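You operate a simulated robot arm through the tools that you are given. There is no shell and no other tool. Be economical: measure what you need, move in short steps, check, and stop when the job is done.

Carry out the task below with a simulated robot arm. There is one attempt and no reset: what you move stays moved.

## Task
Put the green core chuck from the test bench top on the white end disc there.

Only the result counts: the job must be done as asked and must still hold three seconds after the hand-in. Knocking over, shifting, dropping, spilling or breaking anything else fails it.

## Robot
A 6-joint arm with a two-finger parallel gripper, fixed in place. Base frame: the origin is at the foot of the arm, x ahead of it, y to its left, z up; the work surface is at about z = 0. Readings come in mm, rad, newtons and seconds.
With the tool pointing down near the work surface it reaches from about 140 to 580 mm from the base axis. Its first joint turns from -1.152 to 1.152 rad. Payload 2.1 kg.
The TCP is the grasp point between the finger pads, 30 mm short of the fingertips. In the tool frame z runs along the fingers and y along their closing line. The gripper opens to 94 mm. The fingers are 28 mm wide and 10 mm thick; the gripper's body (50 by 96 mm) begins 55 mm behind the TCP.
Orientation is that of the tool frame in the base frame, as [roll, pitch, yaw] about the fixed x, y, z axes, in that order (R = Rz(yaw) Ry(pitch) Rx(roll)). With the fingers straight down and closing along the base's y, the tool's x points along the base's -x, its y along +y and its z along -z.

## Interface
- The arm moves only by the tool nudge_tool. Its argument "motion" is a list of rows, each a list of 7 numbers: the turn, a rotation vector about the tool's x, y, z in rad, then the shift along the tool's x, y, z in mm, then the opening in per cent of the stroke, from 0 (shut) to 100 (fully open). In form: [[wx, wy, wz, tx, ty, tz, fingers], ...]. A call has 1 to 12 rows; each row is the pose to reach, as a shift and turn from the pose commanded when the call began, along the tool's axes at that moment. Rows are played at 5 a second. More than 50 mm and 0.15 rad between two rows, or a gripper value outside its range, and nothing of the call is played. Where a pose cannot be reached the arm comes as near as it can. A force on the tool above 40 N (or 10 N above the force at the start of the call, whichever is more), or a blocked arm, ends the call early, and 0.2 s more pass. The fingers move at their own pace (about 72 mm/s each) and stop on an object; they squeeze with about 38 N. The grip force told is the motor's: it shows also when the fingers shut on nothing. Time passes only in rows, and 0.2 s behind the last, so rows that repeat a pose let the fingers close. It gives the time, the measured TCP pose, the force on the tool (base axes), the opening and the grip force at its end, in the units of the frame above (readings bear some noise).
- Cameras (640 x 400 px; columns grow to the right, rows downward): "scene" is fixed at [73.4, -397.4, 480.8]; the picture's right is [0.50, -0.87, 0.00], its down [-0.51, -0.30, -0.81] and it looks along [0.70, 0.40, -0.59] (base axes); focal length 300 px, centre (320, 200). "wrist" rides on the gripper at [76, 14, -102] in the tool frame; the picture's right is [-0.18, 0.98, 0.00], its down [-0.75, -0.14, -0.64] and it looks along [-0.63, -0.12, 0.77] (tool axes); focal length 243 px, centre (320, 200). There is no depth. A picture from a camera that has moved, and an enlarged one, comes with that camera's place and axes in the base frame and with its lens.
- snapshot(camera): a new picture of that camera. The clock stands still meanwhile.
- enlarge(camera, box): a new picture of the part [left, top, right, bottom] of that camera's present view, enlarged. The clock stands still meanwhile.
- close_job(): hands the job in; it is judged then, once.

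Go step by step. Nothing tells you positions but the pictures and the camera data: compare them with the known pose of the tool, close in by small moves and look again before you grip or let go. The budget is 90 turns and 38 pictures, counting those below and the enlarged ones. Unless the task says otherwise, let go and move clear before handing in, and close with one line.

The tools are called by a JSON object that holds its "api" and its "payload". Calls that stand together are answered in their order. nudge_tool: Moves the arm, as the interface text tells. Its arguments: {"type":"object","properties":{"motion":{"type":"array"}},"required":["motion"]} The other tools are called the same way: snapshot (camera) takes a picture; enlarge (camera, box) takes an enlarged picture of a part of a camera's view; close_job () hands the job in.

At the start:

```text
t: 0.0
tcp_pos: [225.5, -251.0, 328.6]
tool_rot: [3.141, 0.002, -3.141]
wrist_force: [0.6, 0.6, -0.1]
finger_gap: 94.0
finger_force: 0.0
```

scene: 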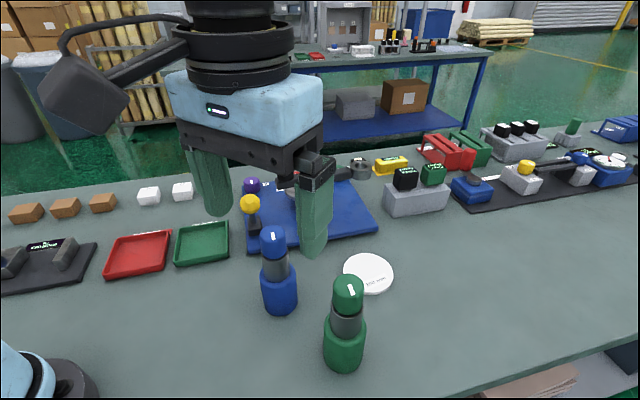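
wrist: 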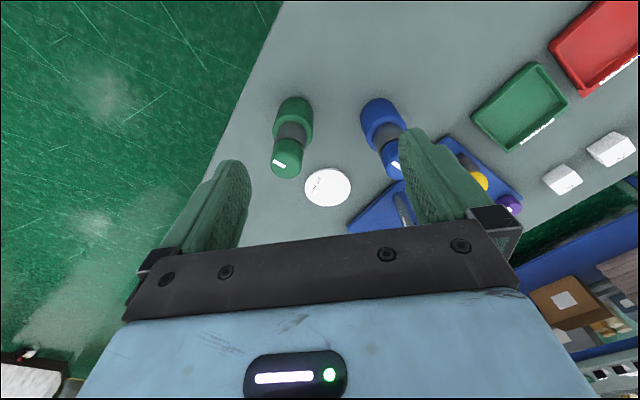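

The green chuck stands near (300, -313) and the disc lies near (475, -284). I'll enlarge both views to measure them better.

{"api": "enlarge", "payload": {"camera": "scene", "box": [240, 220, 440, 380]}}

{"api": "enlarge", "payload": {"camera": "wrist", "box": [240, 80, 420, 220]}}

```text
2.50 times, centred on (340, 300) of scene
camera zoom: at [73.4, -397.4, 480.8], right [0.5, -0.87, 0.0], down [-0.51, -0.3, -0.81], along [0.7, 0.4, -0.59], focal length 749 px, centre (270, -50)
```

zoom: 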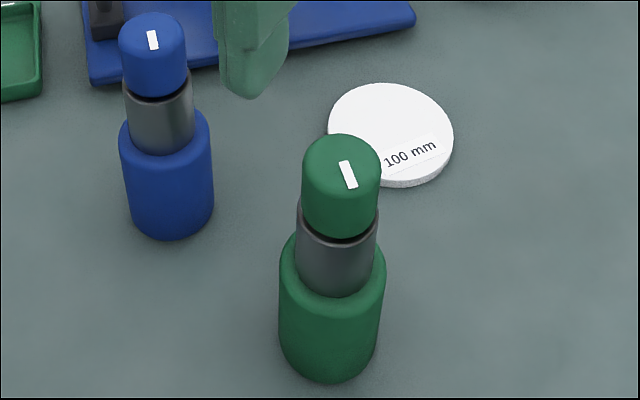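

```text
2.86 times, centred on (330, 150) of wrist
camera zoom: at [150.6, -235.7, 430.6], right [0.18, 0.98, 0.0], down [0.75, -0.14, 0.64], along [0.63, -0.12, -0.77], focal length 693 px, centre (291, 343)
```

zoom: 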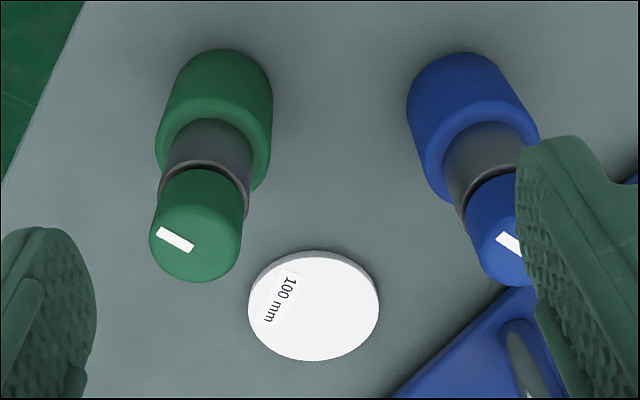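

The chuck is about 163 mm tall, on an axis near (301, -311), with its grey neck (about 45 mm across) between z 88 and 136. The disc is 100 mm across, near (466, -282). I'll move above the chuck first.

{"api": "nudge_tool", "payload": {"motion": [[0, 0, 0, -19, -15, 20, 100], [0, 0, 0, -38, -30, 40, 100], [0, 0, 0, -57, -45, 60, 100], [0, 0, 0, -75.5, -60, 78, 100], [0, 0, 0, -75.5, -60, 78, 100]]}}

{"api": "snapshot", "payload": {"camera": "wrist"}}

{"api": "snapshot", "payload": {"camera": "scene"}}

```text
t: 1.2
tcp_pos: [302.9, -310.7, 249.7]
tool_rot: [-3.14, 0.0, -3.14]
wrist_force: [-0.1, 0.4, 1.0]
finger_gap: 93.8
finger_force: 0.0
```

```text
33 pictures are left
camera wrist: at [226.6, -295.3, 353.2], right [0.18, 0.98, 0.0], down [0.75, -0.14, 0.64], along [0.63, -0.12, -0.77], focal length 243 px, centre (320, 200)
```

wrist: 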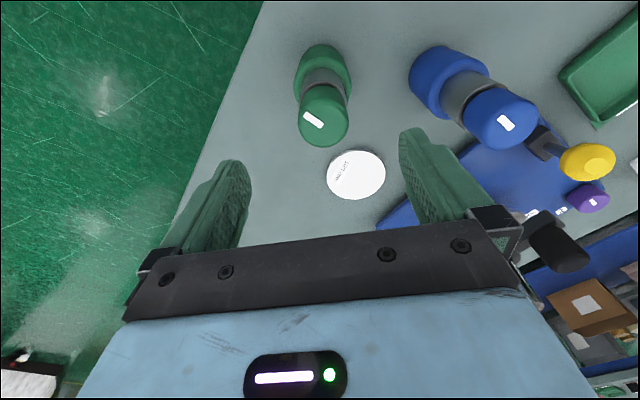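

```text
32 pictures are left
```

scene: 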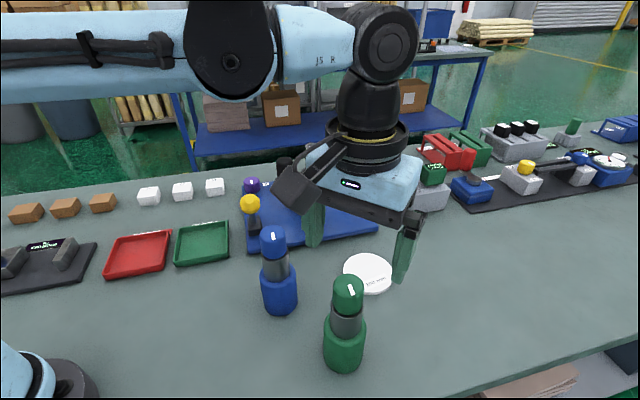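

The fingers are centred over the cap to within a few millimetres. I'll go partway down and check again.

{"api": "nudge_tool", "payload": {"motion": [[0, 0, 0, 1, 1, 25, 100], [0, 0, 0, 1, 1, 50, 100], [0, 0, 0, 1, 1, 75, 100], [0, 0, 0, 1, 1, 100, 100], [0, 0, 0, 1, 1, 100, 100]]}}

{"api": "snapshot", "payload": {"camera": "wrist"}}

{"api": "enlarge", "payload": {"camera": "scene", "box": [240, 220, 440, 380]}}

```text
t: 2.4
tcp_pos: [300.1, -309.6, 149.6]
tool_rot: [3.141, 0.0, 3.141]
wrist_force: [-0.6, 0.5, 0.2]
finger_gap: 94.0
finger_force: 0.0
```

```text
31 pictures are left
camera wrist: at [225.4, -294.2, 252.8], right [0.18, 0.98, 0.0], down [0.75, -0.14, 0.64], along [0.63, -0.12, -0.77], focal length 243 px, centre (320, 200)
```

wrist: 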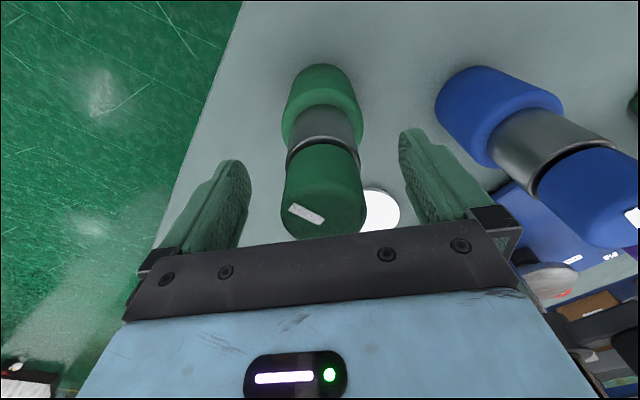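

```text
2.50 times, centred on (340, 300) of scene
camera zoom: at [73.4, -397.4, 480.8], right [0.5, -0.87, 0.0], down [-0.51, -0.3, -0.81], along [0.7, 0.4, -0.59], focal length 749 px, centre (270, -50)
```

zoom: 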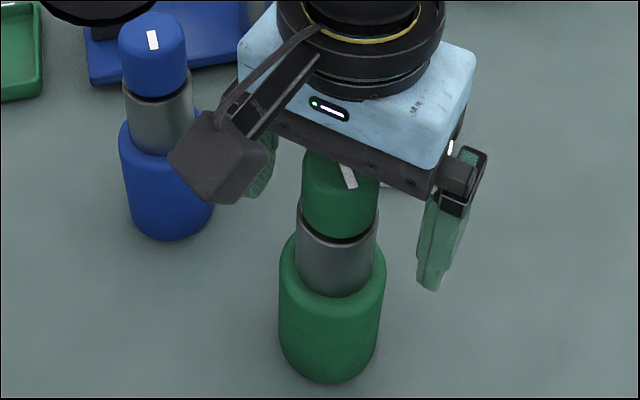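

The alignment holds. I'll descend to the neck at z about 126.

{"api": "nudge_tool", "payload": {"motion": [[0, 0, 0, -2, 1, 8, 100], [0, 0, 0, -2, 1, 16, 100], [0, 0, 0, -2, 1, 23, 100], [0, 0, 0, -2, 1, 23, 100]]}}

{"api": "enlarge", "payload": {"camera": "scene", "box": [240, 220, 440, 380]}}

{"api": "snapshot", "payload": {"camera": "wrist"}}

```text
t: 3.4
tcp_pos: [303.4, -308.3, 126.0]
tool_rot: [3.141, 0.001, -3.139]
wrist_force: [0.1, -0.2, 0.4]
finger_gap: 94.0
finger_force: 0.1
```

```text
2.50 times, centred on (340, 300) of scene
camera zoom: at [73.4, -397.4, 480.8], right [0.5, -0.87, 0.0], down [-0.51, -0.3, -0.81], along [0.7, 0.4, -0.59], focal length 749 px, centre (270, -50)
```

zoom: 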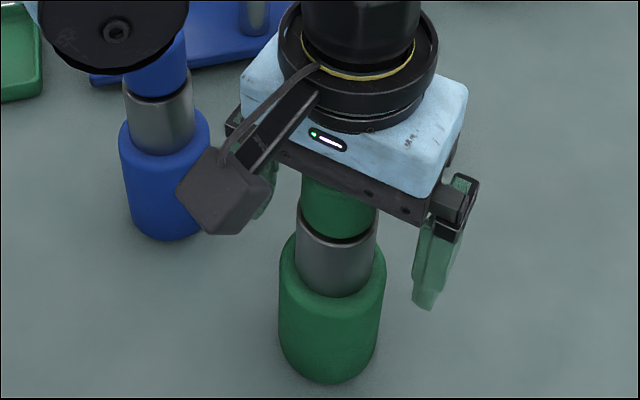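

```text
28 pictures are left
camera wrist: at [227.7, -293.6, 230.0], right [0.18, 0.98, 0.0], down [0.75, -0.14, 0.64], along [0.63, -0.12, -0.77], focal length 243 px, centre (320, 200)
```

wrist: 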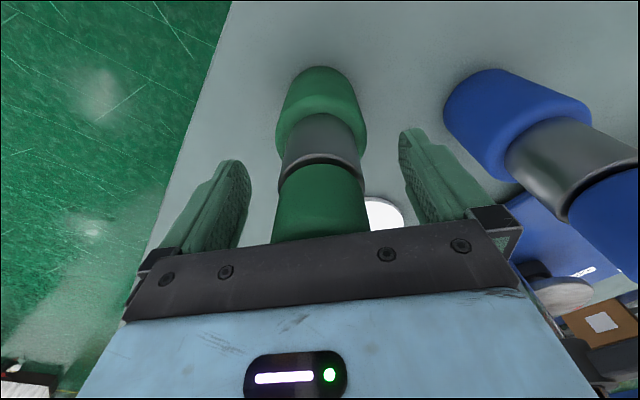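

The tips are above the base shoulder and the chuck sits midway between the fingers. Closing on the neck now.

{"api": "nudge_tool", "payload": {"motion": [[0, 0, 0, 0, 0, 0, 60], [0, 0, 0, 0, 0, 0, 30], [0, 0, 0, 0, 0, 0, 0], [0, 0, 0, 0, 0, 0, 0], [0, 0, 0, 0, 0, 0, 0]]}}

{"api": "snapshot", "payload": {"camera": "wrist"}}

```text
t: 4.6
tcp_pos: [302.7, -307.7, 126.7]
tool_rot: [-3.14, 0.002, -3.139]
wrist_force: [-0.9, 4.5, 3.0]
finger_gap: 44.7
finger_force: 38.2
```

```text
27 pictures are left
camera wrist: at [227.6, -293.5, 230.2], right [0.18, 0.98, 0.0], down [0.75, -0.14, 0.64], along [0.63, -0.12, -0.77], focal length 243 px, centre (320, 200)
```

wrist: 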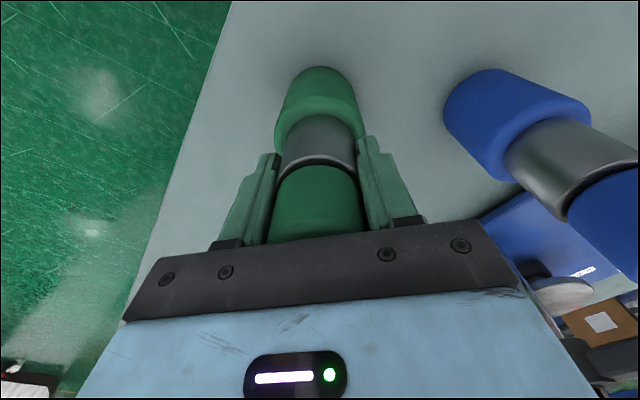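

It is gripped at 44.7 mm with 38 N. I'll lift slowly and check.

{"api": "nudge_tool", "payload": {"motion": [[0, 0, 0, 0, 0, -6, 0], [0, 0, 0, 0, 0, -15, 0], [0, 0, 0, 0, 0, -27, 0], [0, 0, 0, 0, 0, -40, 0], [0, 0, 0, 0, 0, -40, 0]]}}

{"api": "snapshot", "payload": {"camera": "wrist"}}

{"api": "snapshot", "payload": {"camera": "scene"}}

```text
t: 5.8
tcp_pos: [302.2, -308.2, 167.2]
tool_rot: [3.141, 0.0, -3.14]
wrist_force: [-0.1, 0.3, -6.0]
finger_gap: 44.0
finger_force: 38.1
```

```text
26 pictures are left
camera wrist: at [227.3, -293.5, 271.0], right [0.18, 0.98, 0.0], down [0.75, -0.14, 0.64], along [0.63, -0.12, -0.77], focal length 243 px, centre (320, 200)
```

wrist: 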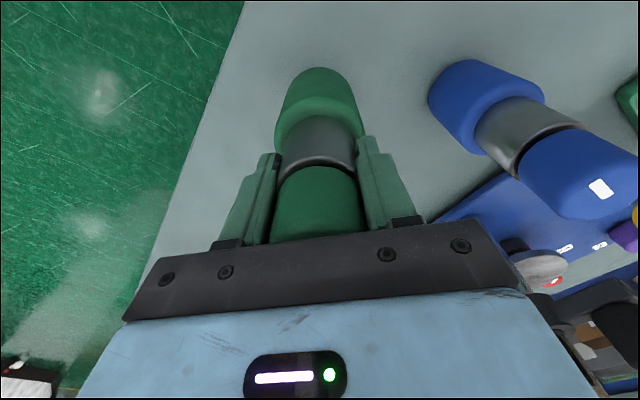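

```text
25 pictures are left
```

scene: 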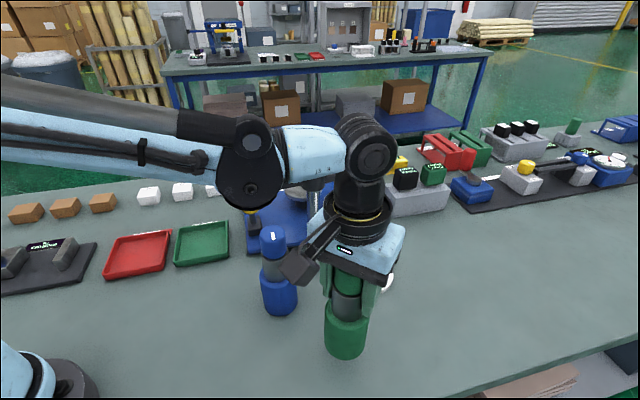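

The whole chuck came up cleanly, so its bottom is at about z 40. The wrist views put the disc near (466, -280), and I'll carry the chuck over it at this height.

{"api": "nudge_tool", "payload": {"motion": [[0, 0, 0, -15, 3, 0, 0], [0, 0, 0, -40, 7, 0, 0], [0, 0, 0, -70, 12, 0, 0], [0, 0, 0, -100, 17, 0, 0], [0, 0, 0, -128, 22, 0, 0], [0, 0, 0, -150, 26, 0, 0], [0, 0, 0, -163, 28, 0, 0], [0, 0, 0, -163, 28, 0, 0], [0, 0, 0, -163, 28, 0, 0]]}}

{"api": "snapshot", "payload": {"camera": "wrist"}}

{"api": "enlarge", "payload": {"camera": "scene", "box": [290, 180, 450, 308]}}

```text
t: 7.8
tcp_pos: [467.4, -281.7, 167.3]
tool_rot: [-3.14, 0.002, -3.139]
wrist_force: [0.9, 0.1, -5.2]
finger_gap: 44.0
finger_force: 38.4
```

```text
24 pictures are left
camera wrist: at [391.9, -266.7, 270.5], right [0.18, 0.98, 0.0], down [0.75, -0.14, 0.64], along [0.63, -0.12, -0.77], focal length 243 px, centre (320, 200)
```

wrist: 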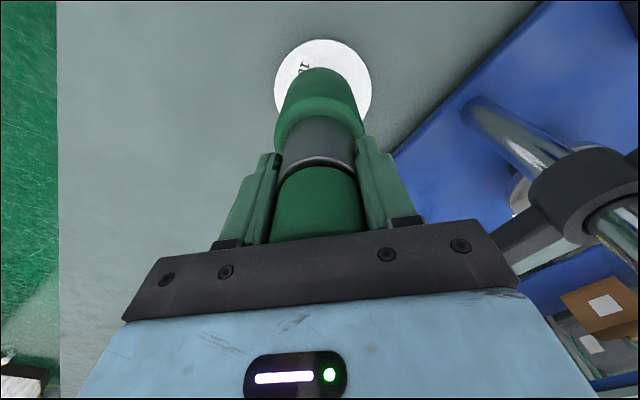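

```text
3.12 times, centred on (370, 244) of scene
camera zoom: at [73.5, -397.4, 480.8], right [0.5, -0.87, 0.0], down [-0.51, -0.3, -0.81], along [0.7, 0.4, -0.59], focal length 936 px, centre (164, 62)
```

zoom: 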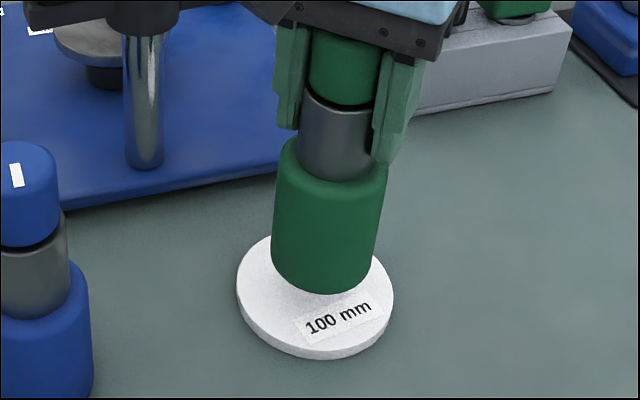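

Seen through the same camera, the chuck's base and the disc line up to within about 2 mm. I'll lower most of the way and look again.

{"api": "nudge_tool", "payload": {"motion": [[0, 0, 0, 1, 0, 6, 0], [0, 0, 0, 1, 0, 14, 0], [0, 0, 0, 1, 0, 20, 0], [0, 0, 0, 1, 0, 24, 0], [0, 0, 0, 1, 0, 24, 0]]}}

{"api": "enlarge", "payload": {"camera": "scene", "box": [320, 220, 420, 300]}}

{"api": "enlarge", "payload": {"camera": "wrist", "box": [240, 20, 400, 120]}}

```text
t: 9.0
tcp_pos: [466.2, -281.5, 142.9]
tool_rot: [3.141, 0.003, -3.14]
wrist_force: [0.0, -0.1, -6.3]
finger_gap: 44.0
finger_force: 38.0
```

```text
5.00 times, centred on (370, 260) of scene
camera zoom: at [73.5, -397.4, 480.8], right [0.5, -0.87, 0.0], down [-0.51, -0.3, -0.81], along [0.7, 0.4, -0.59], focal length 1497 px, centre (70, -100)
```

zoom: 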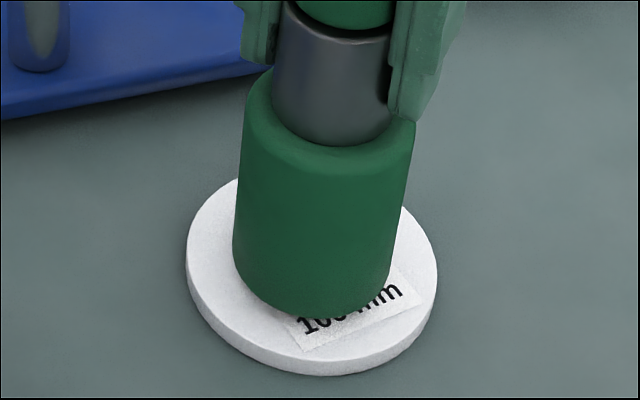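

```text
4.00 times, centred on (320, 70) of wrist
camera zoom: at [389.4, -266.0, 245.7], right [0.18, 0.98, 0.0], down [0.75, -0.14, 0.64], along [0.63, -0.12, -0.77], focal length 970 px, centre (320, 720)
```

zoom: 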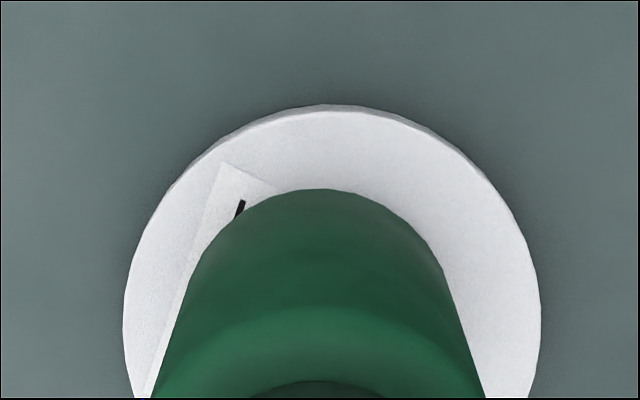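

It is nearly centred. I'll trim about 1.5 mm in x and y, then lower gently toward contact.

{"api": "nudge_tool", "payload": {"motion": [[0, 0, 0, -1.5, 1.5, 1, 0], [0, 0, 0, -1.5, 1.5, 3, 0], [0, 0, 0, -1.5, 1.5, 4, 0], [0, 0, 0, -1.5, 1.5, 5, 0], [0, 0, 0, -1.5, 1.5, 5, 0]]}}

{"api": "enlarge", "payload": {"camera": "scene", "box": [320, 220, 420, 300]}}

```text
t: 10.2
tcp_pos: [466.0, -279.1, 137.2]
tool_rot: [-3.141, 0.002, -3.139]
wrist_force: [0.9, 0.0, -6.7]
finger_gap: 43.8
finger_force: 37.8
```

```text
5.00 times, centred on (370, 260) of scene
camera zoom: at [73.5, -397.4, 480.8], right [0.5, -0.87, 0.0], down [-0.51, -0.3, -0.81], along [0.7, 0.4, -0.59], focal length 1497 px, centre (70, -100)
```

zoom: 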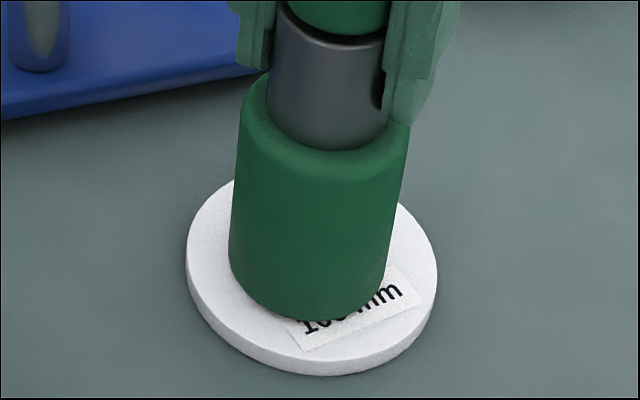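

There is still no contact. I'll step down 1 mm at a time and watch the force.

{"api": "nudge_tool", "payload": {"motion": [[0, 0, 0, 0, 0, 0.7, 0], [0, 0, 0, 0, 0, 1.4, 0], [0, 0, 0, 0, 0, 1.4, 0]]}}

```text
t: 11.0
tcp_pos: [464.9, -280.3, 136.1]
tool_rot: [-3.141, 0.004, -3.14]
wrist_force: [0.4, -0.1, 1.8]
finger_gap: 43.7
finger_force: 38.0
```

The force went from -6.5 to +1.8 N, so the disc now carries the chuck. I'll take one look before letting go.

{"api": "enlarge", "payload": {"camera": "scene", "box": [320, 220, 420, 300]}}

{"api": "enlarge", "payload": {"camera": "wrist", "box": [240, 20, 400, 120]}}

```text
5.00 times, centred on (370, 260) of scene
camera zoom: at [73.4, -397.4, 480.8], right [0.5, -0.87, 0.0], down [-0.51, -0.3, -0.81], along [0.7, 0.4, -0.59], focal length 1497 px, centre (70, -100)
```

zoom: 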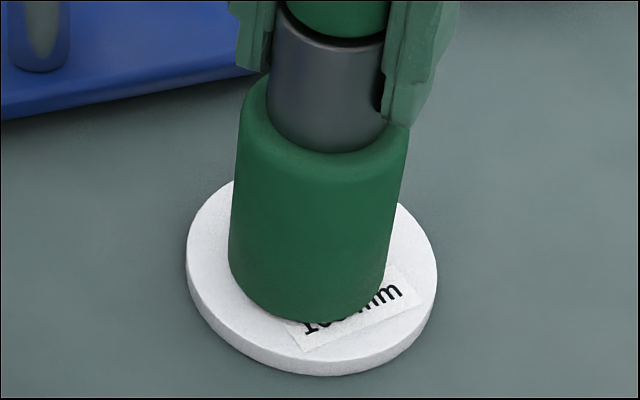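

```text
4.00 times, centred on (320, 70) of wrist
camera zoom: at [390.8, -263.8, 239.9], right [0.18, 0.98, 0.0], down [0.75, -0.14, 0.64], along [0.63, -0.12, -0.76], focal length 970 px, centre (320, 720)
```

zoom: 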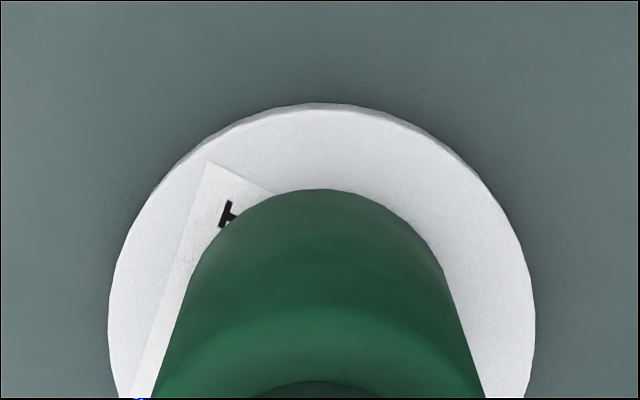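

The chuck is seated, upright and centred. I'll open the fingers in place.

{"api": "nudge_tool", "payload": {"motion": [[0, 0, 0, 0, 0, 0, 55], [0, 0, 0, 0, 0, 0, 75], [0, 0, 0, 0, 0, 0, 100], [0, 0, 0, 0, 0, 0, 100], [0, 0, 0, 0, 0, 0, 100]]}}

{"api": "snapshot", "payload": {"camera": "wrist"}}

```text
t: 12.2
tcp_pos: [465.5, -278.9, 137.2]
tool_rot: [3.141, 0.002, -3.14]
wrist_force: [0.5, -0.8, -0.6]
finger_gap: 94.1
finger_force: 0.2
```

```text
17 pictures are left
camera wrist: at [390.8, -263.8, 239.8], right [0.18, 0.98, 0.0], down [0.75, -0.14, 0.64], along [0.63, -0.12, -0.77], focal length 243 px, centre (320, 200)
```

wrist: 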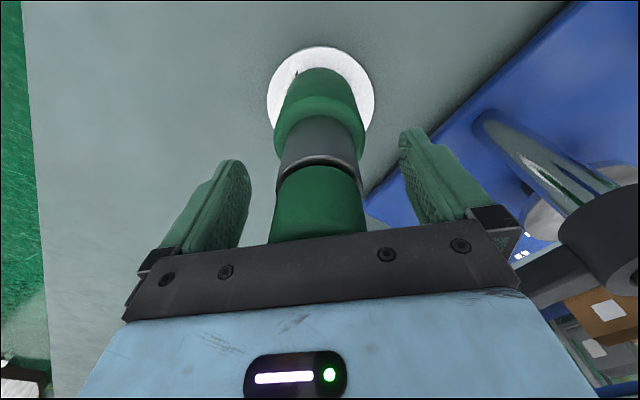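

The fingers are open and the chuck stands by itself. I'll go straight up to clear it.

{"api": "nudge_tool", "payload": {"motion": [[0, 0, 0, 0, 0, -10, 100], [0, 0, 0, 0, 0, -30, 100], [0, 0, 0, 0, 0, -55, 100], [0, 0, 0, 0, 0, -80, 100], [0, 0, 0, 10, 0, -105, 100], [0, 0, 0, 25, 0, -125, 100], [0, 0, 0, 25, 0, -125, 100]]}}

{"api": "snapshot", "payload": {"camera": "scene"}}

```text
t: 13.8
tcp_pos: [441.0, -279.9, 261.9]
tool_rot: [3.141, 0.001, 3.141]
wrist_force: [-0.1, -0.7, 0.8]
finger_gap: 93.9
finger_force: 0.0
```

```text
16 pictures are left
```

scene: 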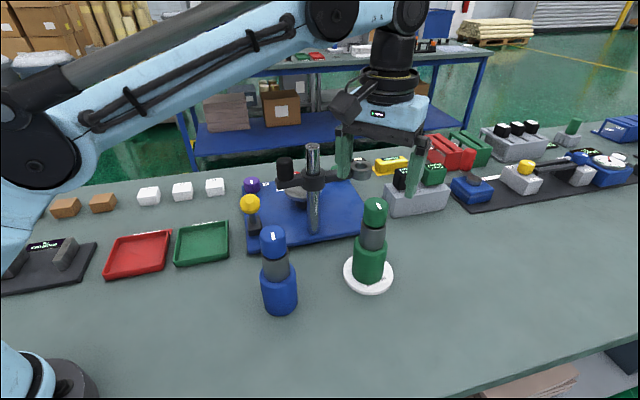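

The chuck stands upright on the disc, the gripper is clear, and nothing else has moved. Handing in.

{"api": "close_job", "payload": {}}

```text
The job is handed in.
```

The green core chuck is standing upright, roughly centred on the white end disc; I let go, moved the gripper clear and handed the job in.
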